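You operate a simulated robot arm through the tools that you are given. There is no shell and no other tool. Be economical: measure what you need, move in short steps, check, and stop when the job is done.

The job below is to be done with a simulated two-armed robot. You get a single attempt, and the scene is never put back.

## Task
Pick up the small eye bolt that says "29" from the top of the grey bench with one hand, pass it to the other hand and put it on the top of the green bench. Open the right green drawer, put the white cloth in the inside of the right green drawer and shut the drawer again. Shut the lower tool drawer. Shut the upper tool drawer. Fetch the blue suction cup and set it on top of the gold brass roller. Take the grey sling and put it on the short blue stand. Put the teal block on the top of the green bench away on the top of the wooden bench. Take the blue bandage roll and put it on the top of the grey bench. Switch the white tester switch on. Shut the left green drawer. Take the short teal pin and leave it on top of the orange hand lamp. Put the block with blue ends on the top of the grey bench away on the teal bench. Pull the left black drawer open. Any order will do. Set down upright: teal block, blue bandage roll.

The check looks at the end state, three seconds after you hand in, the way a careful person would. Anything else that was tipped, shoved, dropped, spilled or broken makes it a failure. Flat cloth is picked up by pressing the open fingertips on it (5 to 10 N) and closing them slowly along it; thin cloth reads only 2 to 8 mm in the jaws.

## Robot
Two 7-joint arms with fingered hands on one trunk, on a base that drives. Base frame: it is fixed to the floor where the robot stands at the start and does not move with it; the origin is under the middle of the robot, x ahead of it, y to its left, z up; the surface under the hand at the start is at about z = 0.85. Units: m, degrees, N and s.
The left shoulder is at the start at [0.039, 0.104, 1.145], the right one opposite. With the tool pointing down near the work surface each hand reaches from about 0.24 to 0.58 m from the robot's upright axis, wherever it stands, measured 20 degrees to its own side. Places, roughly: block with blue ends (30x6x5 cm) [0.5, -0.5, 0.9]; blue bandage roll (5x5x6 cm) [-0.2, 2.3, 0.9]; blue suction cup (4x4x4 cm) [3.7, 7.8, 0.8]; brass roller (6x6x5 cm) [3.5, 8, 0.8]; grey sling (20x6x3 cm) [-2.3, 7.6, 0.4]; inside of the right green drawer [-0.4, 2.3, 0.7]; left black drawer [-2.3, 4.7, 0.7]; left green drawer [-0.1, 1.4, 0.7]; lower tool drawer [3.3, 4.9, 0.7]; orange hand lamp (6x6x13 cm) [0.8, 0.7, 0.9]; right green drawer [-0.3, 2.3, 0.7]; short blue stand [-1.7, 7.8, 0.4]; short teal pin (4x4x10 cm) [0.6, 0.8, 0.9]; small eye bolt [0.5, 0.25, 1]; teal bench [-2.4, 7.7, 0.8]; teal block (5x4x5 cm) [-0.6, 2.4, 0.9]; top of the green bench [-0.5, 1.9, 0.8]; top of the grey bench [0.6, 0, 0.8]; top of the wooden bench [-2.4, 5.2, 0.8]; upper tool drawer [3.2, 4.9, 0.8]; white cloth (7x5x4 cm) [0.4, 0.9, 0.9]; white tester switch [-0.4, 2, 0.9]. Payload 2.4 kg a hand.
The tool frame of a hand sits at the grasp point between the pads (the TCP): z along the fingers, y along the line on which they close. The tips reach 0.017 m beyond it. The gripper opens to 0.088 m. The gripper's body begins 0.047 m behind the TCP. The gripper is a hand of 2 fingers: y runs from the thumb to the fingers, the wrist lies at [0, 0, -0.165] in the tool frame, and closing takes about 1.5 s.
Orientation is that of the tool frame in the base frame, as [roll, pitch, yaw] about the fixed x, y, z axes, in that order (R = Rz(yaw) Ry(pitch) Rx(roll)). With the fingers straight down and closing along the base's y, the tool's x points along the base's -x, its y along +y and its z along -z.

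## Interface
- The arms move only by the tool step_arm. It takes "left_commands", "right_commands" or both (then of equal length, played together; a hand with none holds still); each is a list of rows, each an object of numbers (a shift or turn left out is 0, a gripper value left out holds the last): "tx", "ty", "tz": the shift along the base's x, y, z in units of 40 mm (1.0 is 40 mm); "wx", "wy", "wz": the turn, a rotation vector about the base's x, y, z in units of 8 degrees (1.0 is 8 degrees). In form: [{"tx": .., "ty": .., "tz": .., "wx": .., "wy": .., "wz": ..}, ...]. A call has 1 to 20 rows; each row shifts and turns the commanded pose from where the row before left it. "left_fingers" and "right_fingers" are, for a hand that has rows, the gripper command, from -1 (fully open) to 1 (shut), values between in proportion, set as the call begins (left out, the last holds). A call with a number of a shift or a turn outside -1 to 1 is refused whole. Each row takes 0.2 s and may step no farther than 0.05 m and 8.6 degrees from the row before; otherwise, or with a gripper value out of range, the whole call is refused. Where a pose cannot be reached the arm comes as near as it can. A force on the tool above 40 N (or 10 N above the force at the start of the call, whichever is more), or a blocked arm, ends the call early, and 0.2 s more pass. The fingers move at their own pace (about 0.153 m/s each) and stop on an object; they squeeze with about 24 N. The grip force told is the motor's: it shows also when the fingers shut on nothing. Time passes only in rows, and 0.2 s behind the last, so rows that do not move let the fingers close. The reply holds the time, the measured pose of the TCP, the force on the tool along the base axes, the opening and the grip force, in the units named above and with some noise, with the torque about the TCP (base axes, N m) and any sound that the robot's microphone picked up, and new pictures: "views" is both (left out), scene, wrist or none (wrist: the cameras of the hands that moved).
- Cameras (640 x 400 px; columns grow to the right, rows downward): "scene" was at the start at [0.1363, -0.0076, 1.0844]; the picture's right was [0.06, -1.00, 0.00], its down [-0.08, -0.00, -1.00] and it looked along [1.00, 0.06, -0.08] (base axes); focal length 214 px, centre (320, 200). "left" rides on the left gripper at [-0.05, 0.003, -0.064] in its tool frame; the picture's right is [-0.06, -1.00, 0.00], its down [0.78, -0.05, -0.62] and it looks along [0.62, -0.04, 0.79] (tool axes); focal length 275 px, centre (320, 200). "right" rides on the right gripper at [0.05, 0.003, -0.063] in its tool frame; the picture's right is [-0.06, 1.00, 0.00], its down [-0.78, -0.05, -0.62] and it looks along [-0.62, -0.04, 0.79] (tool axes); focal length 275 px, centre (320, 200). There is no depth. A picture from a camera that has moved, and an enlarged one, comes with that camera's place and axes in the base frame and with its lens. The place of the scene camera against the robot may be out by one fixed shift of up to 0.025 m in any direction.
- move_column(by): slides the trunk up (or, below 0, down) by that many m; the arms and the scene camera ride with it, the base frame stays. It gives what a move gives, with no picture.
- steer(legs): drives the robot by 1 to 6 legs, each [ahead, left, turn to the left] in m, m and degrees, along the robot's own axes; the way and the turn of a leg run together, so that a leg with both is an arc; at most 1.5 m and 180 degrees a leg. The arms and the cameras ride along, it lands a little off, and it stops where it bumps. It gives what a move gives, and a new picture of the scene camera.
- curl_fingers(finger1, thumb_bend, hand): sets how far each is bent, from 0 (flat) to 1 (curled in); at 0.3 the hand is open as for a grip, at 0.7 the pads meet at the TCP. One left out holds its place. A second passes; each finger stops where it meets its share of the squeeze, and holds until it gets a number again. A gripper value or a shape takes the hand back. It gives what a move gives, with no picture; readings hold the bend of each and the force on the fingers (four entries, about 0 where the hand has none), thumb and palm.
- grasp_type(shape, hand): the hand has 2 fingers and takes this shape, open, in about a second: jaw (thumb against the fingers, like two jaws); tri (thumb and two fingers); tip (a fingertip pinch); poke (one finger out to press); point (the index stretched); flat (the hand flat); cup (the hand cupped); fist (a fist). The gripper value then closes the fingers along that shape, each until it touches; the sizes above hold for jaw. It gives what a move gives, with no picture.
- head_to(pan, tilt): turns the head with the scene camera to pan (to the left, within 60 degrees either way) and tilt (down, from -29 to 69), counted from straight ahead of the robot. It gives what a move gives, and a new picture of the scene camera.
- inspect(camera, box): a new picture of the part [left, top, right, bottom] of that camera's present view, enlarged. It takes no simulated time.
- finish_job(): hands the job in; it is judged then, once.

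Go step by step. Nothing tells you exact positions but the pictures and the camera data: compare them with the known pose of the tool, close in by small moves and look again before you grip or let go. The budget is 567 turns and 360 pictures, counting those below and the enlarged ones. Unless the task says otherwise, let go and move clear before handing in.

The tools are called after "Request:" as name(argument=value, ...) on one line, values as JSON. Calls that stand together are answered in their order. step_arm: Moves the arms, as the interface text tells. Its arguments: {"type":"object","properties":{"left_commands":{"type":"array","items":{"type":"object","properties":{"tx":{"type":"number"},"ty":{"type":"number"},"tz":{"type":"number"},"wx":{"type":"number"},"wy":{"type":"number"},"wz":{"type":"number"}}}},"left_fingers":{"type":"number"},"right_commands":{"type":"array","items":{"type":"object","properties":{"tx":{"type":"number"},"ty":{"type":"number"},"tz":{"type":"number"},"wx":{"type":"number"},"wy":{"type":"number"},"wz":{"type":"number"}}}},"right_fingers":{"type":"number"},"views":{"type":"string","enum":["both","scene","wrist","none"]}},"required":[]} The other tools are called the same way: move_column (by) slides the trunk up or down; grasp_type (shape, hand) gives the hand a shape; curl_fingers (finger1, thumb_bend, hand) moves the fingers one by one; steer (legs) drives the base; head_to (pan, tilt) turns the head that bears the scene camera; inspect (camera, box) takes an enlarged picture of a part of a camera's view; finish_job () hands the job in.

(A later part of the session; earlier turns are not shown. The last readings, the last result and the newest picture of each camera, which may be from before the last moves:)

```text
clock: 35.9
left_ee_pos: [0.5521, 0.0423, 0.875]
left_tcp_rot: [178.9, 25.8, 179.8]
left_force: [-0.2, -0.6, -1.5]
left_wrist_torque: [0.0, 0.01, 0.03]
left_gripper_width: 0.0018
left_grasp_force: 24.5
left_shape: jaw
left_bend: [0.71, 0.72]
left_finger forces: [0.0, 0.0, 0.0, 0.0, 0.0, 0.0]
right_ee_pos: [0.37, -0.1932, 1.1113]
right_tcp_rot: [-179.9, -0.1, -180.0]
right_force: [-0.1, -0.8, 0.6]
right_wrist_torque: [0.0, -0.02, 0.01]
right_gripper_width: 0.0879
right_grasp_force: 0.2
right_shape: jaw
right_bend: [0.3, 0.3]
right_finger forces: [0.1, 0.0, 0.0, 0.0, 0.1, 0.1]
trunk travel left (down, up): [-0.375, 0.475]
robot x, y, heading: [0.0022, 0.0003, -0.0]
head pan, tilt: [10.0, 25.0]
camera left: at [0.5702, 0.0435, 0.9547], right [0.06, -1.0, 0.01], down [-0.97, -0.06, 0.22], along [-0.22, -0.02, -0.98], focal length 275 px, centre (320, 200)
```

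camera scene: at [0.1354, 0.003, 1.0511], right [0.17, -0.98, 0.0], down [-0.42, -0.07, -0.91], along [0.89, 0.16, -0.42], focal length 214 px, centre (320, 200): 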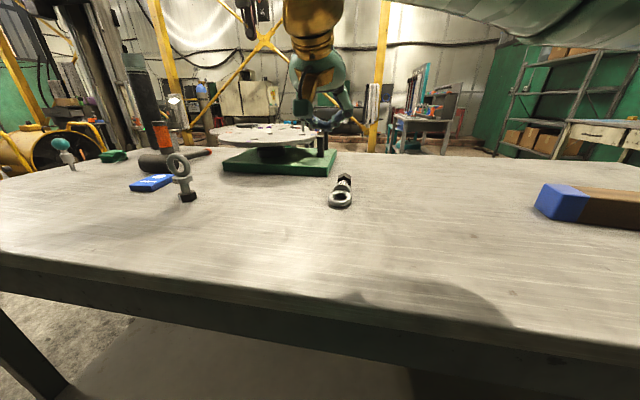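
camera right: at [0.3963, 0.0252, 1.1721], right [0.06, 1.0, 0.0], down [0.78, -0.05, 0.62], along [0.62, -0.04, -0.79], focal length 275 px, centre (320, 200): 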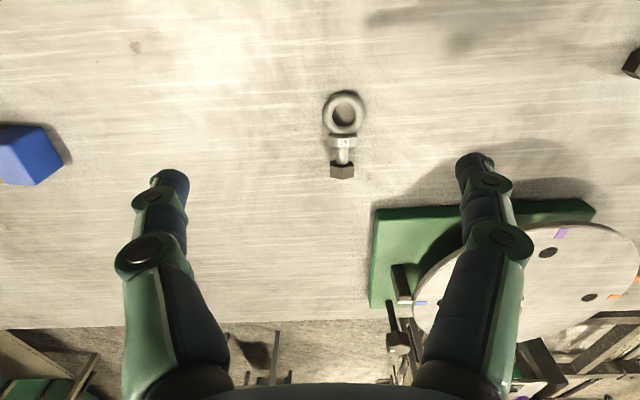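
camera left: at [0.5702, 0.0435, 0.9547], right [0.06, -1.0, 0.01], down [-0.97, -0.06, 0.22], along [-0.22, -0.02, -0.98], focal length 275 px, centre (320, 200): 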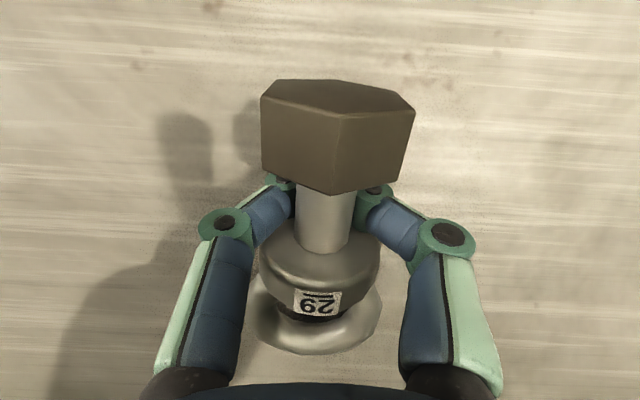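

The tips closed just under the shank, lifting it rather than pinching it. I'll open, reduce the tilt and go lower.

Request:
step_arm(left_commands=[{}, {}, {}, {}, {}], left_fingers=0.3, views="none")

Request:
step_arm(left_commands=[{"tz": 0.3, "wy": 1}, {"wy": 1}, {"wy": 0.5}, {}], left_fingers=-1, views="wrist")

```text
clock: 37.1
left_ee_pos: [0.551, 0.043, 0.8745]
left_tcp_rot: [178.9, 25.7, 179.8]
left_force: [-0.1, -0.3, 0.0]
left_wrist_torque: [-0.01, -0.01, 0.0]
left_gripper_width: 0.0305
left_grasp_force: 0.0
left_shape: jaw
left_bend: [0.74, 0.7]
left_finger forces: [0.0, 0.0, 0.1, 0.0, 0.1, 0.0]
right_ee_pos: [0.3714, -0.1934, 1.1125]
right_tcp_rot: [-179.9, 0.1, -180.0]
right_force: [-0.4, -0.4, -0.1]
right_wrist_torque: [0.0, 0.03, 0.02]
right_gripper_width: 0.0878
right_grasp_force: 0.1
right_shape: jaw
right_bend: [0.3, 0.3]
right_finger forces: [0.1, 0.0, 0.1, 0.0, 0.1, 0.1]
trunk travel left (down, up): [-0.375, 0.475]
robot x, y, heading: [-0.0034, 0.002, -0.2]
head pan, tilt: [10.0, 25.0]
```

```text
clock: 38.1
left_ee_pos: [0.5524, 0.042, 0.888]
left_tcp_rot: [179.0, 5.7, 179.8]
left_force: [-0.1, 0.2, -0.2]
left_wrist_torque: [0.01, 0.0, -0.01]
left_gripper_width: 0.088
left_grasp_force: 0.1
left_shape: jaw
left_bend: [0.3, 0.3]
left_finger forces: [0.1, 0.0, 0.0, 0.1, 0.0, 0.0]
right_ee_pos: [0.3706, -0.194, 1.1105]
right_tcp_rot: [-179.9, 0.0, 179.9]
right_force: [-0.3, 0.2, -0.3]
right_wrist_torque: [-0.03, -0.02, 0.03]
right_gripper_width: 0.0878
right_grasp_force: 0.2
right_shape: jaw
right_bend: [0.3, 0.3]
right_finger forces: [0.0, 0.0, 0.0, 0.0, 0.0, 0.0]
trunk travel left (down, up): [-0.375, 0.475]
robot x, y, heading: [-0.0049, -0.0015, 0.1]
head pan, tilt: [10.0, 25.0]
camera left: at [0.5958, 0.0432, 0.9573], right [0.06, -1.0, -0.01], down [-0.84, -0.06, 0.54], along [-0.54, -0.02, -0.84], focal length 275 px, centre (320, 200)
```

left: 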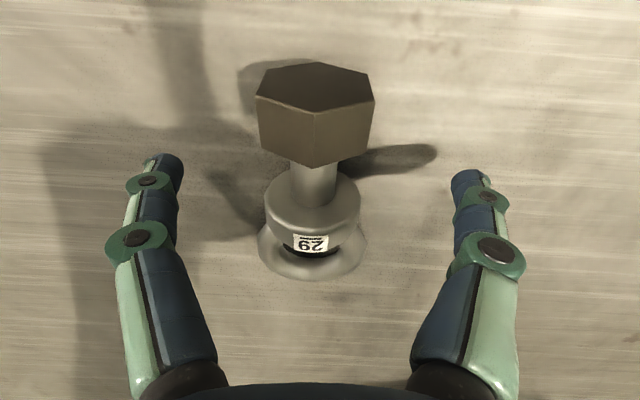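

The bolt still lies flat, with its shank now near x 0.543. I'll shift, lower to z 0.868 and close.

Request:
step_arm(left_commands=[{"tx": -0.22}, {"tz": -0.25}, {"tz": -0.25}], views="wrist")

```text
clock: 38.9
left_ee_pos: [0.5413, 0.0399, 0.8663]
left_tcp_rot: [179.0, 5.8, 179.8]
left_force: [-0.2, -0.6, 1.2]
left_wrist_torque: [-0.01, -0.01, 0.01]
left_gripper_width: 0.0878
left_grasp_force: 0.1
left_shape: jaw
left_bend: [0.3, 0.3]
left_finger forces: [0.0, 0.0, 0.1, 0.0, 0.6, 0.1]
right_ee_pos: [0.37, -0.1936, 1.1115]
right_tcp_rot: [-179.9, 0.0, 179.9]
right_force: [-0.2, -0.7, 0.6]
right_wrist_torque: [0.02, 0.02, 0.01]
right_gripper_width: 0.0879
right_grasp_force: 0.0
right_shape: jaw
right_bend: [0.3, 0.3]
right_finger forces: [0.0, 0.1, 0.0, 0.0, 0.0, 0.1]
trunk travel left (down, up): [-0.375, 0.475]
robot x, y, heading: [0.0004, 0.0022, -0.1]
head pan, tilt: [10.0, 25.0]
camera left: at [0.5866, 0.0426, 0.9372], right [0.06, -1.0, -0.01], down [-0.84, -0.06, 0.54], along [-0.54, -0.02, -0.84], focal length 275 px, centre (320, 200)
```

left: 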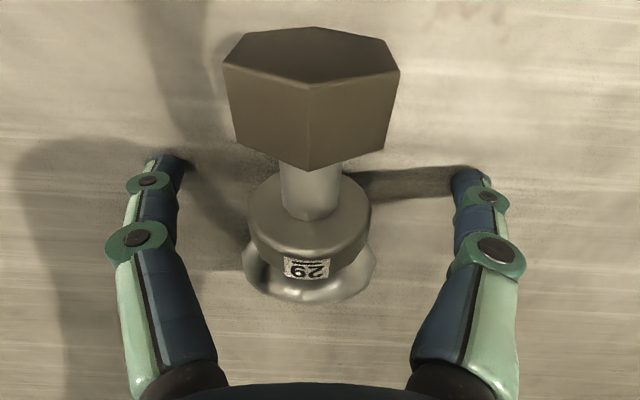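

The fingertips just touch the bench and the shank is aligned. I'll close.

Request:
step_arm(left_commands=[{"tz": 0.04}, {}, {}, {}, {}, {}, {}, {}], left_fingers=1, views="wrist")

```text
clock: 40.7
left_ee_pos: [0.5418, 0.0412, 0.8682]
left_tcp_rot: [179.0, 5.7, 179.8]
left_force: [-0.1, 0.1, -0.8]
left_wrist_torque: [-0.02, 0.04, 0.03]
left_gripper_width: 0.0032
left_grasp_force: 24.3
left_shape: jaw
left_bend: [0.75, 0.73]
left_finger forces: [0.0, 0.0, 0.0, 0.1, 0.0, 0.0]
right_ee_pos: [0.3702, -0.1933, 1.1116]
right_tcp_rot: [-179.9, -0.1, -180.0]
right_force: [1.0, -0.2, 0.2]
right_wrist_torque: [0.01, 0.0, 0.01]
right_gripper_width: 0.0881
right_grasp_force: 0.1
right_shape: jaw
right_bend: [0.3, 0.3]
right_finger forces: [0.0, 0.0, 0.0, 0.0, 0.0, 0.0]
trunk travel left (down, up): [-0.375, 0.475]
robot x, y, heading: [-0.0021, -0.0005, 0.0]
head pan, tilt: [10.0, 25.0]
camera left: at [0.5867, 0.0424, 0.9382], right [0.06, -1.0, -0.01], down [-0.84, -0.06, 0.54], along [-0.54, -0.02, -0.84], focal length 275 px, centre (320, 200)
```

left: 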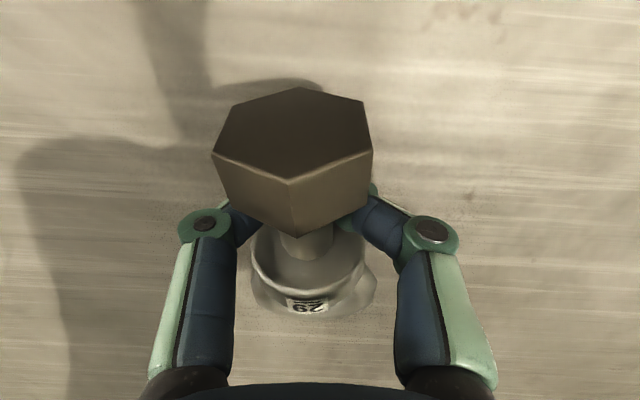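

The fingers again wedged the bolt up: the nut and flange are wider than I assumed, and the pads hit them below centre. I'll open, rise and measure from a near-vertical camera view.

Request:
step_arm(left_commands=[{}, {}, {}, {}], left_fingers=-1, views="none")

Request:
step_arm(left_commands=[{"tz": 0.7}, {"tz": 0.7, "wy": -1}, {"tz": 0.7, "wy": -1}, {"tz": 0.7, "wy": -1}, {"wy": -1}], views="wrist")

```text
clock: 41.7
left_ee_pos: [0.5424, 0.0411, 0.868]
left_tcp_rot: [179.0, 5.7, 179.8]
left_force: [-0.1, 0.4, -0.6]
left_wrist_torque: [0.02, 0.03, 0.02]
left_gripper_width: 0.0879
left_grasp_force: 0.1
left_shape: jaw
left_bend: [0.3, 0.3]
left_finger forces: [0.1, 0.0, 0.1, 0.1, 0.0, 0.1]
right_ee_pos: [0.3719, -0.1935, 1.1111]
right_tcp_rot: [-179.9, 0.0, 180.0]
right_force: [0.2, -0.4, -0.4]
right_wrist_torque: [-0.02, 0.02, 0.0]
right_gripper_width: 0.0882
right_grasp_force: 0.1
right_shape: jaw
right_bend: [0.3, 0.3]
right_finger forces: [0.0, 0.0, 0.1, 0.0, 0.0, 0.1]
trunk travel left (down, up): [-0.375, 0.475]
robot x, y, heading: [0.0025, -0.0015, 0.2]
head pan, tilt: [10.0, 25.0]
```

```text
clock: 42.9
left_ee_pos: [0.5433, 0.0413, 0.9793]
left_tcp_rot: [179.0, 37.9, 179.7]
left_force: [0.5, 0.2, 0.0]
left_wrist_torque: [-0.02, -0.02, 0.0]
left_gripper_width: 0.0879
left_grasp_force: 0.2
left_shape: jaw
left_bend: [0.3, 0.3]
left_finger forces: [0.0, 0.0, 0.0, 0.0, 0.1, 0.1]
right_ee_pos: [0.3706, -0.1926, 1.1117]
right_tcp_rot: [-179.9, -0.1, 179.9]
right_force: [0.3, -0.4, -0.8]
right_wrist_torque: [-0.01, 0.01, 0.02]
right_gripper_width: 0.0879
right_grasp_force: 0.0
right_shape: jaw
right_bend: [0.3, 0.3]
right_finger forces: [0.0, 0.1, 0.1, 0.1, 0.0, 0.1]
trunk travel left (down, up): [-0.375, 0.475]
robot x, y, heading: [0.0001, -0.0028, 0.1]
head pan, tilt: [10.0, 25.0]
camera left: at [0.5436, 0.0427, 1.0618], right [0.06, -1.0, 0.02], down [-1.0, -0.06, 0.01], along [-0.01, -0.02, -1.0], focal length 275 px, centre (320, 200)
```

left: 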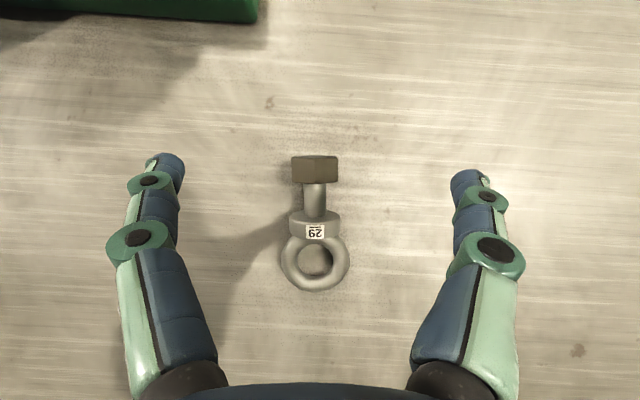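

From straight above, the shank is 17 mm wide at [0.5435, 0.0425], with its axis near z 0.867. The fingertips close in an O, so they should meet at the shank's widest height, with the TCP near 0.880. I'll try that vertically.

Request:
step_arm(left_commands=[{"wy": 1}, {"wy": 1}, {"wy": 1}, {"wy": 1}, {"wy": 0.7, "ty": 0.03}, {"tz": -0.8}, {"tz": -0.8}, {"tz": -0.8}, {}], views="wrist")

```text
clock: 44.9
left_ee_pos: [0.5379, 0.0442, 0.886]
left_tcp_rot: [179.0, 0.1, 179.8]
left_force: [-0.1, 0.5, 0.3]
left_wrist_torque: [-0.02, 0.01, -0.01]
left_gripper_width: 0.0877
left_grasp_force: 0.0
left_shape: jaw
left_bend: [0.3, 0.3]
left_finger forces: [0.0, 0.1, 0.0, 0.1, 0.0, 0.0]
left hand out of reach, approached as far as the arm can: row 8
right_ee_pos: [0.3714, -0.1927, 1.1104]
right_tcp_rot: [-179.9, 0.1, 179.9]
right_force: [0.1, 0.5, 0.5]
right_wrist_torque: [0.03, -0.02, -0.01]
right_gripper_width: 0.0878
right_grasp_force: 0.0
right_shape: jaw
right_bend: [0.3, 0.3]
right_finger forces: [0.0, 0.1, 0.0, 0.1, 0.0, 0.0]
trunk travel left (down, up): [-0.375, 0.475]
robot x, y, heading: [0.0013, 0.0014, 0.3]
head pan, tilt: [10.0, 25.0]
camera left: at [0.5882, 0.0458, 0.9505], right [0.06, -1.0, -0.02], down [-0.79, -0.06, 0.62], along [-0.62, -0.02, -0.79], focal length 275 px, centre (320, 200)
```

left: 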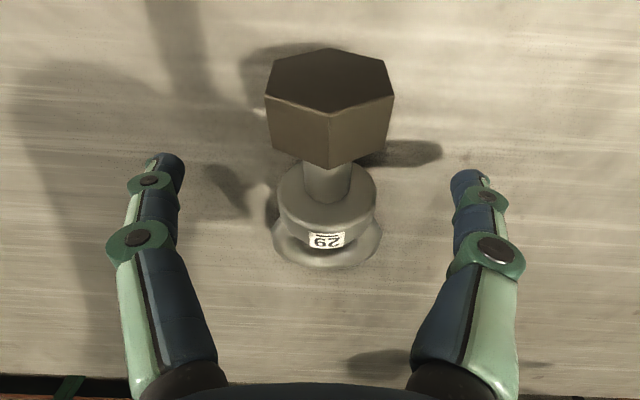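

The arm is just short of reach when vertical, so I'll use 8° of tilt, correct x, go to z 0.880 and close.

Request:
step_arm(left_commands=[{"wy": -1}, {"tx": 0.12, "ty": -0.04, "tz": -0.15}, {}], views="none")

Request:
step_arm(left_commands=[{}, {}, {}, {}, {}, {}, {}, {}], left_fingers=1, views="wrist")

```text
clock: 45.7
left_ee_pos: [0.5556, 0.0393, 0.8771]
left_tcp_rot: [179.0, 8.2, 179.8]
left_force: [0.1, -1.2, 0.5]
left_wrist_torque: [-0.01, 0.01, -0.04]
left_gripper_width: 0.0876
left_grasp_force: 0.1
left_shape: jaw
left_bend: [0.3, 0.3]
left_finger forces: [0.0, 0.1, 0.0, 0.0, 0.1, 0.0]
left hand out of reach, approached as far as the arm can: row 1, 2
right_ee_pos: [0.3707, -0.1929, 1.1109]
right_tcp_rot: [-180.0, 0.0, 180.0]
right_force: [0.9, -0.4, -0.6]
right_wrist_torque: [-0.01, 0.04, 0.01]
right_gripper_width: 0.0877
right_grasp_force: 0.0
right_shape: jaw
right_bend: [0.3, 0.3]
right_finger forces: [0.0, 0.0, 0.1, 0.1, 0.0, 0.1]
trunk travel left (down, up): [-0.375, 0.475]
robot x, y, heading: [-0.0021, 0.0, -0.2]
head pan, tilt: [10.0, 25.0]
```

```text
clock: 47.5
left_ee_pos: [0.5561, 0.0386, 0.877]
left_tcp_rot: [179.0, 8.1, 179.8]
left_force: [0.1, 0.7, 0.5]
left_wrist_torque: [0.02, 0.0, 0.01]
left_gripper_width: 0.019
left_grasp_force: 24.7
left_shape: jaw
left_bend: [0.72, 0.72]
left_finger forces: [20.9, 0.0, 0.1, 0.0, 21.2, 0.0]
right_ee_pos: [0.3708, -0.1934, 1.1119]
right_tcp_rot: [-179.9, 0.0, 179.9]
right_force: [-0.1, 1.1, -0.3]
right_wrist_torque: [-0.01, -0.02, -0.02]
right_gripper_width: 0.088
right_grasp_force: 0.0
right_shape: jaw
right_bend: [0.3, 0.3]
right_finger forces: [0.0, 0.1, 0.1, 0.1, 0.1, 0.0]
trunk travel left (down, up): [-0.375, 0.475]
robot x, y, heading: [-0.0016, 0.0002, 0.2]
head pan, tilt: [10.0, 25.0]
camera left: at [0.597, 0.0406, 0.9492], right [0.06, -1.0, -0.01], down [-0.86, -0.06, 0.5], along [-0.5, -0.02, -0.87], focal length 275 px, centre (320, 200)
```

left: 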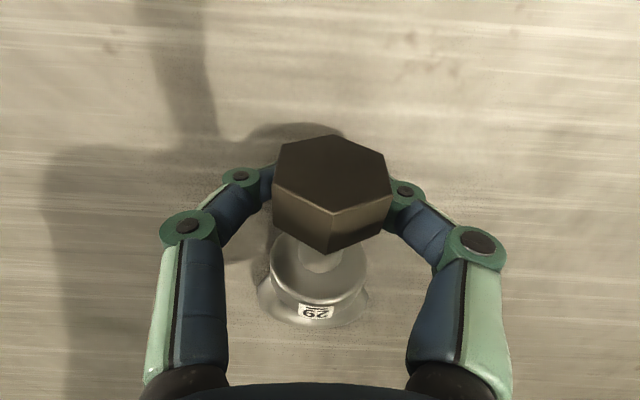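

That caught the nut at x 0.556 instead of the shank, because the reach limit pushed x out. I'll open, shift x to 0.5435 and close again.

Request:
step_arm(left_commands=[{}, {}, {}, {}, {"tx": -0.31, "ty": 0.09, "tz": 0.08}, {}], left_fingers=-1, views="wrist")

```text
clock: 48.9
left_ee_pos: [0.555, 0.0385, 0.8773]
left_tcp_rot: [179.0, 8.1, 179.9]
left_force: [-0.2, -0.2, -0.8]
left_wrist_torque: [0.0, 0.01, 0.02]
left_gripper_width: 0.0878
left_grasp_force: 0.1
left_shape: jaw
left_bend: [0.3, 0.3]
left_finger forces: [0.1, 0.1, 0.0, 0.0, 0.0, 0.0]
left hand out of reach, approached as far as the arm can: row 5
right_ee_pos: [0.3703, -0.1931, 1.112]
right_tcp_rot: [-179.9, 0.0, -180.0]
right_force: [-0.5, -0.3, -0.5]
right_wrist_torque: [-0.03, -0.01, -0.04]
right_gripper_width: 0.088
right_grasp_force: 0.0
right_shape: jaw
right_bend: [0.3, 0.3]
right_finger forces: [0.1, 0.0, 0.0, 0.0, 0.0, 0.0]
trunk travel left (down, up): [-0.375, 0.475]
robot x, y, heading: [-0.0002, -0.0007, 0.0]
head pan, tilt: [10.0, 25.0]
camera left: at [0.597, 0.0406, 0.9492], right [0.06, -1.0, -0.01], down [-0.86, -0.06, 0.5], along [-0.5, -0.02, -0.87], focal length 275 px, centre (320, 200)
```

left: 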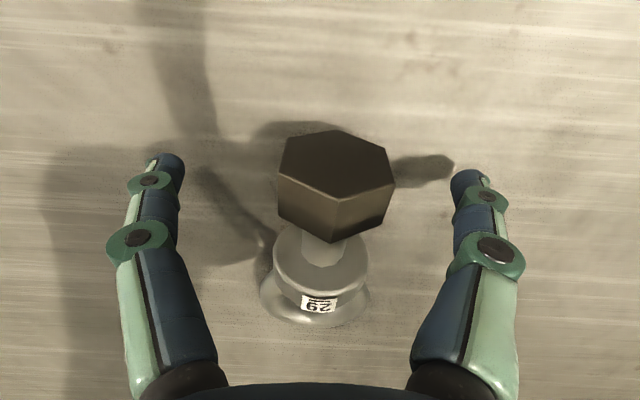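

The arm is stuck at a joint limit rather than a distance limit. I'll rise, retract, and come down again with more tilt.

Request:
step_arm(left_commands=[{"tz": 0.8}, {"tz": 0.8}, {"tz": 0.8}, {"tz": 0.8, "wy": -1}, {"tx": -0.5, "wy": -1}, {"tx": -0.5, "wy": -1}, {"ty": 0.1}, {}], views="wrist")

```text
clock: 50.7
left_ee_pos: [0.6225, 0.0113, 1.0056]
left_tcp_rot: [178.9, 32.1, 179.8]
left_force: [0.4, 0.1, -0.4]
left_wrist_torque: [-0.01, 0.01, -0.01]
left_gripper_width: 0.0881
left_grasp_force: 0.2
left_shape: jaw
left_bend: [0.3, 0.3]
left_finger forces: [0.1, 0.1, 0.0, 0.1, 0.0, 0.1]
left hand out of reach, approached as far as the arm can: row 1, 2, 4, 5, 6
right_ee_pos: [0.3695, -0.1931, 1.1109]
right_tcp_rot: [-179.9, 0.0, 180.0]
right_force: [-0.4, -0.7, 1.1]
right_wrist_torque: [0.0, 0.02, 0.01]
right_gripper_width: 0.0881
right_grasp_force: 0.1
right_shape: jaw
right_bend: [0.3, 0.3]
right_finger forces: [0.0, 0.1, 0.0, 0.1, 0.0, 0.0]
trunk travel left (down, up): [-0.375, 0.475]
robot x, y, heading: [0.0018, -0.0032, -0.1]
head pan, tilt: [10.0, 25.0]
camera left: at [0.6317, 0.0121, 1.0883], right [0.06, -1.0, 0.02], down [-0.99, -0.06, 0.11], along [-0.11, -0.02, -0.99], focal length 275 px, centre (320, 200)
```

left: 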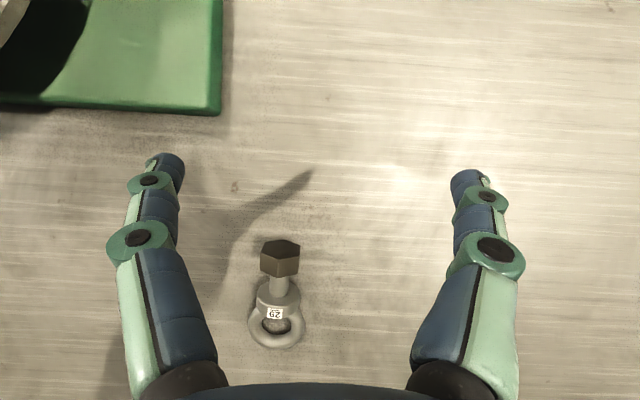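

The left arm is in an awkward configuration near a joint limit. I'll move it back towards its home pose to recover.

Request:
step_arm(left_commands=[{"ty": 0.8, "tx": -0.5}, {"ty": 0.8, "tx": -0.5}, {"ty": 0.8, "tx": -0.5}, {"ty": 0.8, "tx": -0.5, "wy": 1}, {"ty": 0.8, "tx": -0.5, "wy": 1}, {"tx": -0.7, "tz": 0.5, "wy": 1}, {"tx": -0.7, "tz": 0.5, "wy": 1}, {"tx": -0.7, "tz": 0.5}, {"tx": -0.7, "tz": 0.5}], views="scene")

```text
clock: 52.7
left_ee_pos: [0.5459, 0.1503, 1.0999]
left_tcp_rot: [179.0, 0.0, 179.8]
left_force: [0.2, -0.5, -0.8]
left_wrist_torque: [-0.02, 0.03, -0.05]
left_gripper_width: 0.088
left_grasp_force: 0.0
left_shape: jaw
left_bend: [0.3, 0.3]
left_finger forces: [0.0, 0.0, 0.0, 0.0, 0.1, 0.0]
left hand out of reach, approached as far as the arm can: row 1, 2, 3, 4, 6, 8, 9
right_ee_pos: [0.3706, -0.1931, 1.1109]
right_tcp_rot: [-179.9, 0.1, 180.0]
right_force: [0.4, -0.3, 0.5]
right_wrist_torque: [0.0, -0.01, 0.03]
right_gripper_width: 0.0882
right_grasp_force: 0.1
right_shape: jaw
right_bend: [0.3, 0.3]
right_finger forces: [0.0, 0.1, 0.1, 0.0, 0.1, 0.0]
trunk travel left (down, up): [-0.375, 0.475]
robot x, y, heading: [0.0007, 0.0013, -0.1]
head pan, tilt: [10.0, 25.0]
camera scene: at [0.1354, 0.0028, 1.0511], right [0.17, -0.98, 0.0], down [-0.42, -0.07, -0.91], along [0.89, 0.16, -0.42], focal length 214 px, centre (320, 200)
```

scene: 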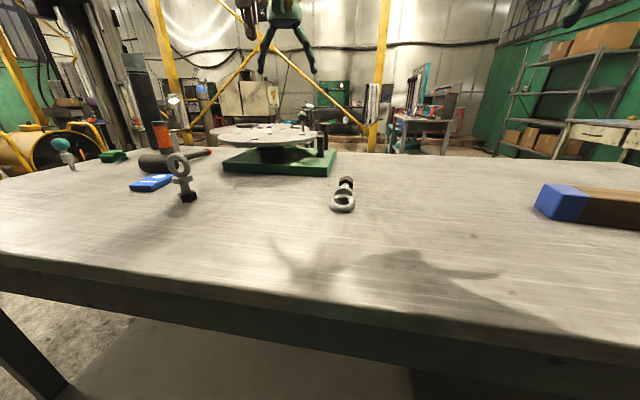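

The arm is nearly straight and won't retract directly, so I'll try another direction: downwards, back and outwards.

Request:
step_arm(left_commands=[{"tx": -0.8, "tz": -0.6}, {"tx": -0.8, "tz": -0.6}, {"ty": 0.7, "tx": -0.7}, {"ty": 0.7, "tx": -0.7}, {"tx": -0.8, "wy": -1}, {"tx": -0.8, "wy": -1}], views="none")

```text
clock: 54.1
left_ee_pos: [0.5911, 0.2148, 1.1045]
left_tcp_rot: [179.0, 16.2, 179.9]
left_force: [0.0, -0.2, 0.8]
left_wrist_torque: [0.0, -0.01, 0.02]
left_gripper_width: 0.0879
left_grasp_force: 0.1
left_shape: jaw
left_bend: [0.3, 0.3]
left_finger forces: [0.0, 0.0, 0.0, 0.0, 0.0, 0.1]
left hand out of reach, approached as far as the arm can: row 1, 2, 3, 4, 5, 6
right_ee_pos: [0.3703, -0.1942, 1.1106]
right_tcp_rot: [-179.9, 0.1, -180.0]
right_force: [-0.4, -0.3, 0.8]
right_wrist_torque: [0.04, 0.03, 0.03]
right_gripper_width: 0.0879
right_grasp_force: 0.1
right_shape: jaw
right_bend: [0.3, 0.3]
right_finger forces: [0.1, 0.0, 0.0, 0.0, 0.1, 0.0]
trunk travel left (down, up): [-0.375, 0.475]
robot x, y, heading: [0.0032, 0.0019, 0.1]
head pan, tilt: [10.0, 25.0]
```

The wrist is about 0.53 m from the shoulder, with the arm straight. I'll pull directly towards the shoulder.

Request:
step_arm(left_commands=[{"tx": -1, "ty": -0.2, "tz": -0.3}, {"tx": -1, "ty": -0.2, "tz": -0.3}, {"tx": -1, "ty": -0.2, "tz": -0.3}, {"tx": -1, "ty": -0.2, "tz": -0.3}, {"tx": -1, "ty": -0.2, "tz": -0.3}, {"tx": -1, "ty": -0.2, "tz": -0.3}], views="none")

```text
clock: 55.5
left_ee_pos: [0.5959, 0.181, 1.0854]
left_tcp_rot: [178.9, 16.2, 179.8]
left_force: [0.5, -0.6, -0.2]
left_wrist_torque: [0.0, -0.03, 0.0]
left_gripper_width: 0.088
left_grasp_force: 0.1
left_shape: jaw
left_bend: [0.3, 0.3]
left_finger forces: [0.0, 0.1, 0.0, 0.0, 0.1, 0.0]
left hand out of reach, approached as far as the arm can: row 1, 2, 3, 4, 5, 6
right_ee_pos: [0.3706, -0.1931, 1.1112]
right_tcp_rot: [-180.0, 0.0, 179.9]
right_force: [0.4, -0.1, -0.5]
right_wrist_torque: [0.0, 0.01, 0.03]
right_gripper_width: 0.088
right_grasp_force: 0.1
right_shape: jaw
right_bend: [0.3, 0.3]
right_finger forces: [0.0, 0.0, 0.0, 0.0, 0.0, 0.1]
trunk travel left (down, up): [-0.375, 0.475]
robot x, y, heading: [0.0027, -0.0017, 0.0]
head pan, tilt: [10.0, 25.0]
```

Pulling radially doesn't bend the elbow. I'll try motions that match an elbow flex, sweeping inwards with a yaw turn, and look at the arm.

Request:
step_arm(left_commands=[{"ty": -0.8, "tx": -0.3, "wz": -1}, {"ty": -0.8, "tx": -0.3, "wz": -1}, {"ty": -0.8, "tx": -0.3, "wz": -1}, {"ty": -0.5, "tx": -0.5, "wz": -1}, {"tx": -0.8, "wz": -1}, {"tx": -0.8, "wz": -1}], views="none")

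Request:
head_to(pan=45, tilt=-10)

```text
clock: 56.9
left_ee_pos: [0.5703, 0.0514, 1.1094]
left_tcp_rot: [179.0, 16.0, 131.7]
left_force: [-0.2, 0.5, -0.6]
left_wrist_torque: [0.0, -0.04, 0.01]
left_gripper_width: 0.0878
left_grasp_force: 0.0
left_shape: jaw
left_bend: [0.3, 0.3]
left_finger forces: [0.0, 0.0, 0.0, 0.1, 0.0, 0.0]
left hand out of reach, approached as far as the arm can: row 1, 2, 3, 4, 5, 6
right_ee_pos: [0.3708, -0.1929, 1.1111]
right_tcp_rot: [-179.9, 0.0, -180.0]
right_force: [0.0, -0.3, 0.5]
right_wrist_torque: [0.04, 0.01, 0.03]
right_gripper_width: 0.0881
right_grasp_force: 0.0
right_shape: jaw
right_bend: [0.3, 0.3]
right_finger forces: [0.0, 0.0, 0.1, 0.0, 0.0, 0.1]
trunk travel left (down, up): [-0.375, 0.475]
robot x, y, heading: [0.0007, 0.002, -0.0]
head pan, tilt: [10.0, 25.0]
```

```text
clock: 57.9
left_ee_pos: [0.5697, 0.0509, 1.1098]
left_tcp_rot: [178.9, 16.0, 132.1]
left_force: [0.0, 0.0, 0.3]
left_wrist_torque: [0.0, 0.04, -0.01]
left_gripper_width: 0.0881
left_grasp_force: 0.1
left_shape: jaw
left_bend: [0.3, 0.3]
left_finger forces: [0.0, 0.0, 0.1, 0.0, 0.0, 0.0]
right_ee_pos: [0.371, -0.1923, 1.1116]
right_tcp_rot: [-179.9, 0.1, -180.0]
right_force: [0.4, -0.1, 0.2]
right_wrist_torque: [0.0, -0.01, 0.0]
right_gripper_width: 0.0881
right_grasp_force: 0.0
right_shape: jaw
right_bend: [0.3, 0.3]
right_finger forces: [0.0, 0.0, 0.0, 0.0, 0.0, 0.1]
trunk travel left (down, up): [-0.375, 0.475]
robot x, y, heading: [-0.0008, -0.0004, -0.1]
head pan, tilt: [45.0, -10.0]
camera scene: at [0.1257, 0.0329, 1.0733], right [0.49, -0.87, 0.0], down [-0.17, -0.1, -0.98], along [0.85, 0.49, -0.2], focal length 214 px, centre (320, 200)
```

scene: 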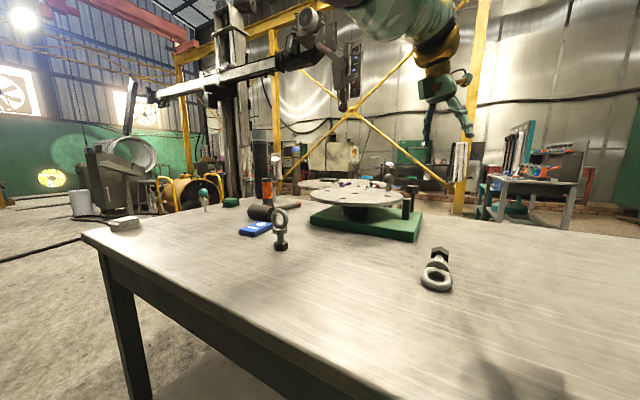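

The arm runs straight out. I'll try the vertical flex next: up with the tool pitching outwards.

Request:
step_arm(left_commands=[{"tz": 0.9, "tx": -0.3, "wy": -1}, {"tz": 0.9, "tx": -0.3, "wy": -1}, {"tz": 0.9, "tx": -0.3, "wy": -1}, {"tz": 0.9, "tx": -0.3, "wy": -1}, {"tz": 0.9, "tx": -0.3, "wy": -1}, {"tx": -0.9}, {"tx": -0.9}], views="none")

```text
clock: 59.5
left_ee_pos: [0.5645, 0.0203, 1.3596]
left_tcp_rot: [141.2, 38.6, 113.7]
left_force: [-0.8, -0.3, -0.3]
left_wrist_torque: [-0.02, -0.01, -0.02]
left_gripper_width: 0.0877
left_grasp_force: 0.0
left_shape: jaw
left_bend: [0.3, 0.3]
left_finger forces: [0.1, 0.0, 0.0, 0.1, 0.1, 0.0]
left hand out of reach, approached as far as the arm can: row 1, 2, 3, 4, 5, 6, 7
right_ee_pos: [0.3706, -0.1933, 1.1109]
right_tcp_rot: [180.0, 0.0, -180.0]
right_force: [0.1, -0.9, -0.2]
right_wrist_torque: [0.0, 0.01, 0.0]
right_gripper_width: 0.088
right_grasp_force: 0.1
right_shape: jaw
right_bend: [0.3, 0.3]
right_finger forces: [0.1, 0.0, 0.0, 0.0, 0.0, 0.0]
trunk travel left (down, up): [-0.375, 0.475]
robot x, y, heading: [-0.0017, -0.0008, 0.1]
head pan, tilt: [45.0, -10.0]
```

The wrist is now 0.51 m from the shoulder, so there may be some bend. I'll pull towards the shoulder again.

Request:
step_arm(left_commands=[{"tx": -0.8, "ty": 0.1, "tz": -0.6}, {"tx": -0.8, "ty": 0.1, "tz": -0.6}, {"tx": -0.8, "ty": 0.1, "tz": -0.6}, {"tx": -0.8, "ty": 0.1, "tz": -0.6}], views="none")

```text
clock: 60.5
left_ee_pos: [0.557, -0.0006, 1.3615]
left_tcp_rot: [141.1, 38.6, 113.6]
left_force: [0.0, -0.6, -0.2]
left_wrist_torque: [0.03, -0.04, 0.0]
left_gripper_width: 0.0879
left_grasp_force: 0.0
left_shape: jaw
left_bend: [0.3, 0.3]
left_finger forces: [0.0, 0.0, 0.0, 0.1, 0.0, 0.0]
left hand out of reach, approached as far as the arm can: row 1, 2, 3, 4
right_ee_pos: [0.3713, -0.1933, 1.1113]
right_tcp_rot: [180.0, 0.0, 179.9]
right_force: [0.4, -0.7, -0.3]
right_wrist_torque: [0.01, 0.02, -0.02]
right_gripper_width: 0.0881
right_grasp_force: 0.0
right_shape: jaw
right_bend: [0.3, 0.3]
right_finger forces: [0.0, 0.0, 0.0, 0.0, 0.0, 0.0]
trunk travel left (down, up): [-0.375, 0.475]
robot x, y, heading: [0.0014, 0.0026, 0.1]
head pan, tilt: [45.0, -10.0]
```

I'll look at the arm itself to understand its configuration.

Request:
head_to(pan=30, tilt=-29)

```text
clock: 61.3
left_ee_pos: [0.558, 0.001, 1.3605]
left_tcp_rot: [141.0, 38.6, 113.7]
left_force: [-0.9, -0.2, 1.4]
left_wrist_torque: [0.02, -0.01, 0.01]
left_gripper_width: 0.0879
left_grasp_force: 0.1
left_shape: jaw
left_bend: [0.3, 0.3]
left_finger forces: [0.1, 0.0, 0.0, 0.0, 0.0, 0.1]
right_ee_pos: [0.3706, -0.193, 1.1109]
right_tcp_rot: [-179.8, 0.0, -180.0]
right_force: [-0.3, -0.3, -0.6]
right_wrist_torque: [-0.02, 0.01, 0.02]
right_gripper_width: 0.088
right_grasp_force: 0.1
right_shape: jaw
right_bend: [0.3, 0.3]
right_finger forces: [0.1, 0.0, 0.0, 0.0, 0.0, 0.0]
trunk travel left (down, up): [-0.375, 0.475]
robot x, y, heading: [-0.0026, -0.0043, -0.1]
head pan, tilt: [30.0, -28.6]
camera scene: at [0.1268, 0.0308, 1.0741], right [0.47, -0.88, 0.0], down [-0.17, -0.09, -0.98], along [0.87, 0.46, -0.19], focal length 214 px, centre (320, 200)
```

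scene: 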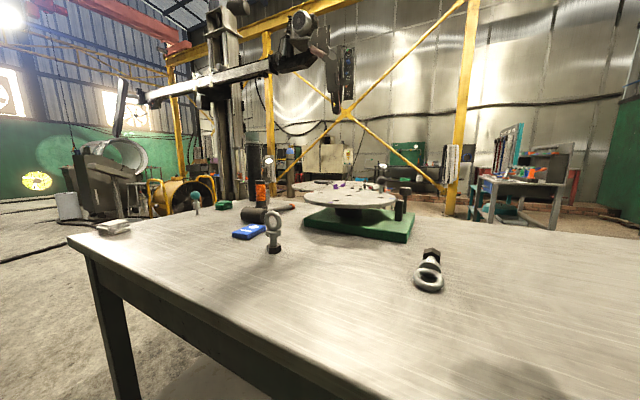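

The picture was taken before the head settled, so I'll repeat the call.

Request:
head_to(pan=30, tilt=-29)

```text
clock: 61.9
left_ee_pos: [0.5577, 0.0003, 1.3602]
left_tcp_rot: [141.3, 38.6, 113.7]
left_force: [0.6, -0.9, 0.2]
left_wrist_torque: [0.0, 0.02, 0.03]
left_gripper_width: 0.0882
left_grasp_force: 0.1
left_shape: jaw
left_bend: [0.3, 0.3]
left_finger forces: [0.0, 0.0, 0.0, 0.1, 0.1, 0.0]
right_ee_pos: [0.3716, -0.1926, 1.1112]
right_tcp_rot: [-179.9, 0.1, 180.0]
right_force: [0.2, -0.8, -0.2]
right_wrist_torque: [-0.03, 0.0, 0.0]
right_gripper_width: 0.0881
right_grasp_force: 0.0
right_shape: jaw
right_bend: [0.3, 0.3]
right_finger forces: [0.0, 0.1, 0.0, 0.0, 0.1, 0.1]
trunk travel left (down, up): [-0.375, 0.475]
robot x, y, heading: [-0.0004, -0.0024, -0.0]
head pan, tilt: [30.0, -28.6]
camera scene: at [0.1269, 0.0306, 1.0741], right [0.47, -0.88, 0.0], down [-0.17, -0.09, -0.98], along [0.87, 0.46, -0.19], focal length 214 px, centre (320, 200)
```

scene: 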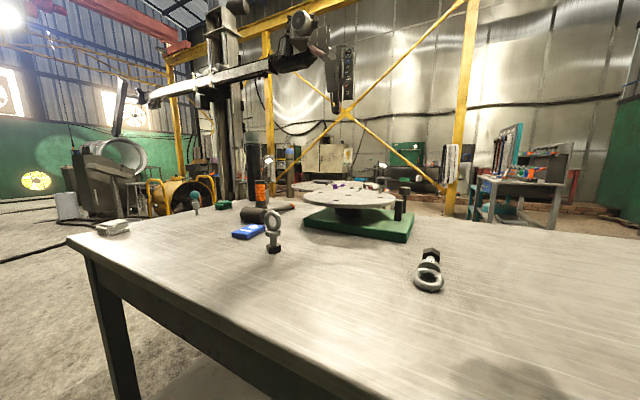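

The left arm passes over the head, which may be part of the limit. I'll sweep the left hand outwards to the left to change its configuration.

Request:
step_arm(left_commands=[{"ty": 1}, {"ty": 1}, {"ty": 1}, {"ty": 1}, {"ty": 1, "tx": -0.5}, {"ty": 1, "tx": -0.5}, {"ty": 1, "tx": -0.5}, {"ty": 1, "tx": -0.5}, {"ty": 0.8, "tx": -0.8}, {"ty": 0.8, "tx": -0.8}, {"ty": 0.8, "tx": -0.8}, {"ty": 0.8, "tx": -0.8}], views="none")

```text
clock: 64.5
left_ee_pos: [0.3845, 0.4568, 1.3923]
left_tcp_rot: [141.1, 38.7, 113.5]
left_force: [-0.7, 1.1, 0.4]
left_wrist_torque: [-0.01, -0.02, 0.03]
left_gripper_width: 0.0881
left_grasp_force: 0.1
left_shape: jaw
left_bend: [0.3, 0.3]
left_finger forces: [0.0, 0.1, 0.0, 0.1, 0.0, 0.1]
left hand out of reach, approached as far as the arm can: row 1, 2, 3, 5, 6, 7, 9, 10, 12
right_ee_pos: [0.3703, -0.1929, 1.1115]
right_tcp_rot: [-179.9, 0.1, 180.0]
right_force: [0.0, -0.2, -0.1]
right_wrist_torque: [-0.01, 0.0, 0.0]
right_gripper_width: 0.0879
right_grasp_force: 0.1
right_shape: jaw
right_bend: [0.3, 0.3]
right_finger forces: [0.0, 0.1, 0.1, 0.0, 0.0, 0.0]
trunk travel left (down, up): [-0.375, 0.475]
robot x, y, heading: [0.0031, -0.0022, 0.1]
head pan, tilt: [30.0, -28.6]
```

The arm is still straight at full radius. I'll rotate the tool back towards down with the opposite signs while pulling in.

Request:
step_arm(left_commands=[{"wy": 1, "tx": -0.4, "ty": -0.6, "tz": -0.6}, {"wy": 1, "tx": -0.4, "ty": -0.6, "tz": -0.6}, {"wy": 1, "tx": -0.4, "ty": -0.6, "tz": -0.6}, {"wy": 1, "tx": -0.4, "ty": -0.6, "tz": -0.6}, {"wy": 1, "tx": -0.4, "ty": -0.6, "tz": -0.6}, {"wx": -1, "tx": -0.4, "ty": -0.6, "tz": -0.6}, {"wx": -1, "tx": -0.4, "ty": -0.6, "tz": -0.6}], views="none")

```text
clock: 66.1
left_ee_pos: [0.3678, 0.4193, 1.3871]
left_tcp_rot: [160.4, 37.9, 125.8]
left_force: [0.0, 0.2, 0.5]
left_wrist_torque: [-0.01, 0.02, -0.02]
left_gripper_width: 0.0882
left_grasp_force: 0.1
left_shape: jaw
left_bend: [0.3, 0.3]
left_finger forces: [0.0, 0.0, 0.0, 0.1, 0.1, 0.0]
left hand out of reach, approached as far as the arm can: row 1, 2, 3, 4, 5, 6, 7
right_ee_pos: [0.3703, -0.1933, 1.1103]
right_tcp_rot: [180.0, 0.0, 180.0]
right_force: [0.0, 1.1, 0.3]
right_wrist_torque: [-0.03, -0.03, -0.03]
right_gripper_width: 0.0877
right_grasp_force: 0.1
right_shape: jaw
right_bend: [0.3, 0.3]
right_finger forces: [0.0, 0.0, 0.0, 0.0, 0.0, 0.0]
trunk travel left (down, up): [-0.375, 0.475]
robot x, y, heading: [0.0021, -0.0003, -0.0]
head pan, tilt: [30.0, -28.6]
```

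The elbow may have gone slightly past straight onto its other limit. I'll pull outwards to straighten it fully, then inwards, to flip it back.

Request:
step_arm(left_commands=[{"tx": 0.5, "ty": 0.75, "tz": 0.6}, {"tx": 0.5, "ty": 0.75, "tz": 0.6}, {"tx": 0.5, "ty": 0.75, "tz": 0.6}, {"tx": -0.5, "ty": -0.75, "tz": -0.6}, {"tx": -0.5, "ty": -0.75, "tz": -0.6}, {"tx": -0.5, "ty": -0.75, "tz": -0.6}, {"tx": -0.5, "ty": -0.75, "tz": -0.6}, {"tx": -0.5, "ty": -0.75, "tz": -0.6}], views="none")

```text
clock: 67.9
left_ee_pos: [0.3657, 0.4067, 1.3952]
left_tcp_rot: [160.3, 37.7, 125.7]
left_force: [0.6, -0.1, -0.1]
left_wrist_torque: [-0.01, -0.01, -0.02]
left_gripper_width: 0.0881
left_grasp_force: 0.2
left_shape: jaw
left_bend: [0.3, 0.3]
left_finger forces: [0.0, 0.0, 0.0, 0.0, 0.0, 0.1]
left hand out of reach, approached as far as the arm can: row 1, 2, 3, 4, 5, 6, 7, 8
right_ee_pos: [0.3709, -0.1936, 1.1113]
right_tcp_rot: [-179.8, 0.0, 179.9]
right_force: [-0.4, 0.1, 0.2]
right_wrist_torque: [0.0, -0.02, -0.02]
right_gripper_width: 0.0879
right_grasp_force: 0.1
right_shape: jaw
right_bend: [0.3, 0.3]
right_finger forces: [0.0, 0.0, 0.1, 0.0, 0.1, 0.1]
trunk travel left (down, up): [-0.375, 0.475]
robot x, y, heading: [0.0047, -0.0023, 0.2]
head pan, tilt: [30.0, -28.6]
```

I'll look for the left arm with the head panned further.

Request:
head_to(pan=60, tilt=-15)

```text
clock: 68.8
left_ee_pos: [0.3667, 0.4081, 1.3947]
left_tcp_rot: [160.4, 37.9, 125.8]
left_force: [0.3, -0.1, -0.3]
left_wrist_torque: [0.0, 0.0, 0.0]
left_gripper_width: 0.0883
left_grasp_force: 0.1
left_shape: jaw
left_bend: [0.3, 0.3]
left_finger forces: [0.0, 0.0, 0.0, 0.0, 0.0, 0.1]
right_ee_pos: [0.3709, -0.1934, 1.1102]
right_tcp_rot: [-179.9, 0.0, 180.0]
right_force: [0.6, 0.1, -0.2]
right_wrist_torque: [0.0, 0.03, 0.02]
right_gripper_width: 0.0879
right_grasp_force: 0.0
right_shape: jaw
right_bend: [0.3, 0.3]
right_finger forces: [0.0, 0.0, 0.0, 0.0, 0.0, 0.1]
trunk travel left (down, up): [-0.375, 0.475]
robot x, y, heading: [-0.0021, 0.0003, -0.3]
head pan, tilt: [60.0, -15.0]
camera scene: at [0.1261, 0.0322, 1.0735], right [0.49, -0.87, 0.0], down [-0.17, -0.09, -0.98], along [0.86, 0.48, -0.19], focal length 214 px, centre (320, 200)
```

scene: 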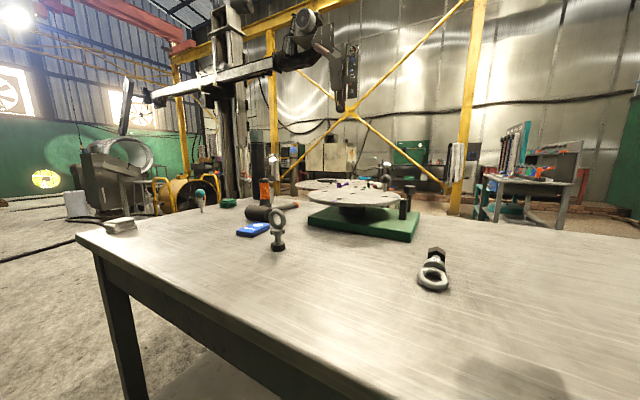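

The head is mechanically blocked at a pan of about 29°, so the left arm is probably against it. I'll turn the head away and then pull the arm in.

Request:
head_to(pan=-50, tilt=30)

Request:
step_arm(left_commands=[{"tx": -0.5, "ty": -0.3, "tz": -0.8}, {"tx": -0.5, "ty": -0.3, "tz": -0.8}, {"tx": -0.5, "ty": -0.3, "tz": -0.8}, {"tx": -0.5, "ty": -0.3, "tz": -0.8}], views="scene")

```text
clock: 70.7
left_ee_pos: [0.366, 0.4078, 1.3952]
left_tcp_rot: [160.3, 37.7, 125.6]
left_force: [0.2, 0.3, 0.1]
left_wrist_torque: [-0.01, 0.01, 0.02]
left_gripper_width: 0.088
left_grasp_force: 0.1
left_shape: jaw
left_bend: [0.3, 0.3]
left_finger forces: [0.1, 0.0, 0.0, 0.0, 0.0, 0.0]
right_ee_pos: [0.3712, -0.1926, 1.1104]
right_tcp_rot: [-179.9, 0.0, 180.0]
right_force: [-0.7, 0.2, 0.6]
right_wrist_torque: [0.0, 0.02, 0.02]
right_gripper_width: 0.088
right_grasp_force: 0.0
right_shape: jaw
right_bend: [0.3, 0.3]
right_finger forces: [0.1, 0.0, 0.0, 0.1, 0.1, 0.1]
trunk travel left (down, up): [-0.375, 0.475]
robot x, y, heading: [-0.0017, -0.0022, 0.0]
head pan, tilt: [-50.0, 30.0]
camera scene: at [0.1029, -0.0823, 1.0432], right [-0.77, -0.64, 0.0], down [-0.32, 0.38, -0.87], along [0.56, -0.66, -0.5], focal length 214 px, centre (320, 200)
```

scene: 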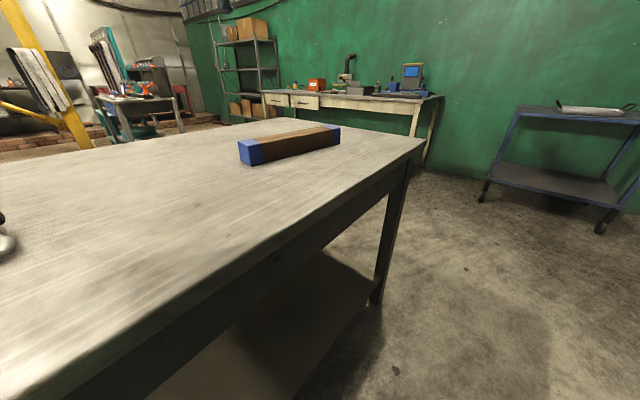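

```text
clock: 71.7
left_ee_pos: [0.3626, 0.4234, 1.3852]
left_tcp_rot: [160.3, 37.9, 125.7]
left_force: [0.4, -0.3, -0.8]
left_wrist_torque: [0.02, 0.02, 0.02]
left_gripper_width: 0.0881
left_grasp_force: 0.1
left_shape: jaw
left_bend: [0.3, 0.3]
left_finger forces: [0.1, 0.1, 0.0, 0.0, 0.1, 0.0]
left hand out of reach, approached as far as the arm can: row 1, 2, 3, 4
right_ee_pos: [0.3711, -0.1925, 1.1115]
right_tcp_rot: [-179.9, 0.0, -180.0]
right_force: [-0.2, -0.4, -1.0]
right_wrist_torque: [-0.01, 0.03, -0.01]
right_gripper_width: 0.0878
right_grasp_force: 0.1
right_shape: jaw
right_bend: [0.3, 0.3]
right_finger forces: [0.0, 0.0, 0.1, 0.1, 0.0, 0.1]
trunk travel left (down, up): [-0.375, 0.475]
robot x, y, heading: [0.0003, -0.0012, 0.1]
head pan, tilt: [-50.0, 30.0]
camera scene: at [0.1028, -0.0824, 1.0432], right [-0.77, -0.64, 0.0], down [-0.32, 0.38, -0.87], along [0.56, -0.66, -0.5], focal length 214 px, centre (320, 200)
```

scene: 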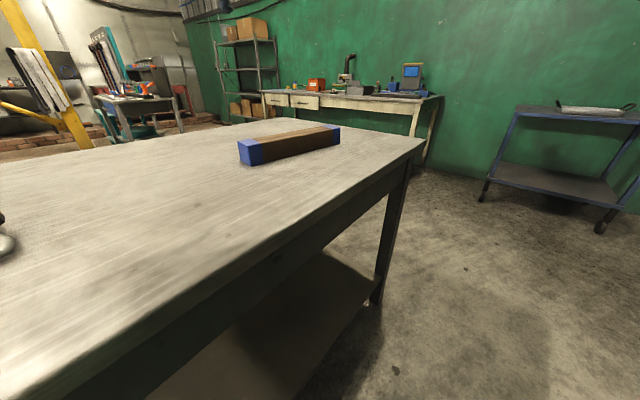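

It's still stuck, so I'll test pure rotations to find which joint is limiting.

Request:
step_arm(left_commands=[{"wz": 1}, {"wz": 1}, {"wz": 1}, {"wz": 1}], views="none")

Request:
step_arm(left_commands=[{"wx": 1}, {"wx": 1}, {"wx": 1}], views="none")

Request:
step_arm(left_commands=[{"wy": -1}, {"wy": -1}, {"wy": -1}], views="none")

```text
clock: 72.7
left_ee_pos: [0.3787, 0.4423, 1.41]
left_tcp_rot: [160.3, 37.6, 157.7]
left_force: [0.4, -0.3, -0.2]
left_wrist_torque: [-0.01, -0.01, -0.02]
left_gripper_width: 0.088
left_grasp_force: 0.1
left_shape: jaw
left_bend: [0.3, 0.3]
left_finger forces: [0.0, 0.0, 0.0, 0.0, 0.0, 0.0]
left hand out of reach, approached as far as the arm can: row 1, 2, 3, 4
right_ee_pos: [0.3713, -0.1936, 1.1104]
right_tcp_rot: [-180.0, -0.1, -180.0]
right_force: [-0.5, -0.5, -0.3]
right_wrist_torque: [-0.02, 0.0, -0.02]
right_gripper_width: 0.088
right_grasp_force: 0.1
right_shape: jaw
right_bend: [0.3, 0.3]
right_finger forces: [0.0, 0.1, 0.1, 0.1, 0.0, 0.0]
trunk travel left (down, up): [-0.375, 0.475]
robot x, y, heading: [0.0013, -0.0009, 0.3]
head pan, tilt: [-50.0, 30.0]
```

```text
clock: 73.5
left_ee_pos: [0.3964, 0.4598, 1.4367]
left_tcp_rot: [135.5, 25.9, 144.3]
left_force: [-1.1, -0.5, -0.1]
left_wrist_torque: [-0.02, -0.03, 0.05]
left_gripper_width: 0.0881
left_grasp_force: 0.0
left_shape: jaw
left_bend: [0.3, 0.3]
left_finger forces: [0.0, 0.0, 0.0, 0.0, 0.0, 0.0]
left hand out of reach, approached as far as the arm can: row 1, 2, 3
right_ee_pos: [0.3698, -0.1933, 1.112]
right_tcp_rot: [-179.9, 0.1, -179.9]
right_force: [-0.4, 0.3, -0.3]
right_wrist_torque: [0.0, -0.01, 0.0]
right_gripper_width: 0.0879
right_grasp_force: 0.1
right_shape: jaw
right_bend: [0.3, 0.3]
right_finger forces: [0.1, 0.0, 0.1, 0.1, 0.1, 0.0]
trunk travel left (down, up): [-0.375, 0.475]
robot x, y, heading: [0.0037, -0.0007, -0.2]
head pan, tilt: [-50.0, 30.0]
```

```text
clock: 74.3
left_ee_pos: [0.423, 0.4856, 1.4796]
left_tcp_rot: [116.2, 44.3, 133.0]
left_force: [0.4, -0.2, -0.1]
left_wrist_torque: [0.01, -0.01, 0.02]
left_gripper_width: 0.0882
left_grasp_force: 0.1
left_shape: jaw
left_bend: [0.3, 0.3]
left_finger forces: [0.1, 0.1, 0.1, 0.0, 0.1, 0.0]
left hand out of reach, approached as far as the arm can: row 1, 2, 3
right_ee_pos: [0.371, -0.1931, 1.1115]
right_tcp_rot: [-179.9, -0.1, 180.0]
right_force: [-0.4, -0.6, -0.3]
right_wrist_torque: [-0.01, -0.01, 0.03]
right_gripper_width: 0.0879
right_grasp_force: 0.0
right_shape: jaw
right_bend: [0.3, 0.3]
right_finger forces: [0.1, 0.0, 0.1, 0.1, 0.1, 0.0]
trunk travel left (down, up): [-0.375, 0.475]
robot x, y, heading: [-0.0019, 0.0026, -0.0]
head pan, tilt: [-50.0, 30.0]
```

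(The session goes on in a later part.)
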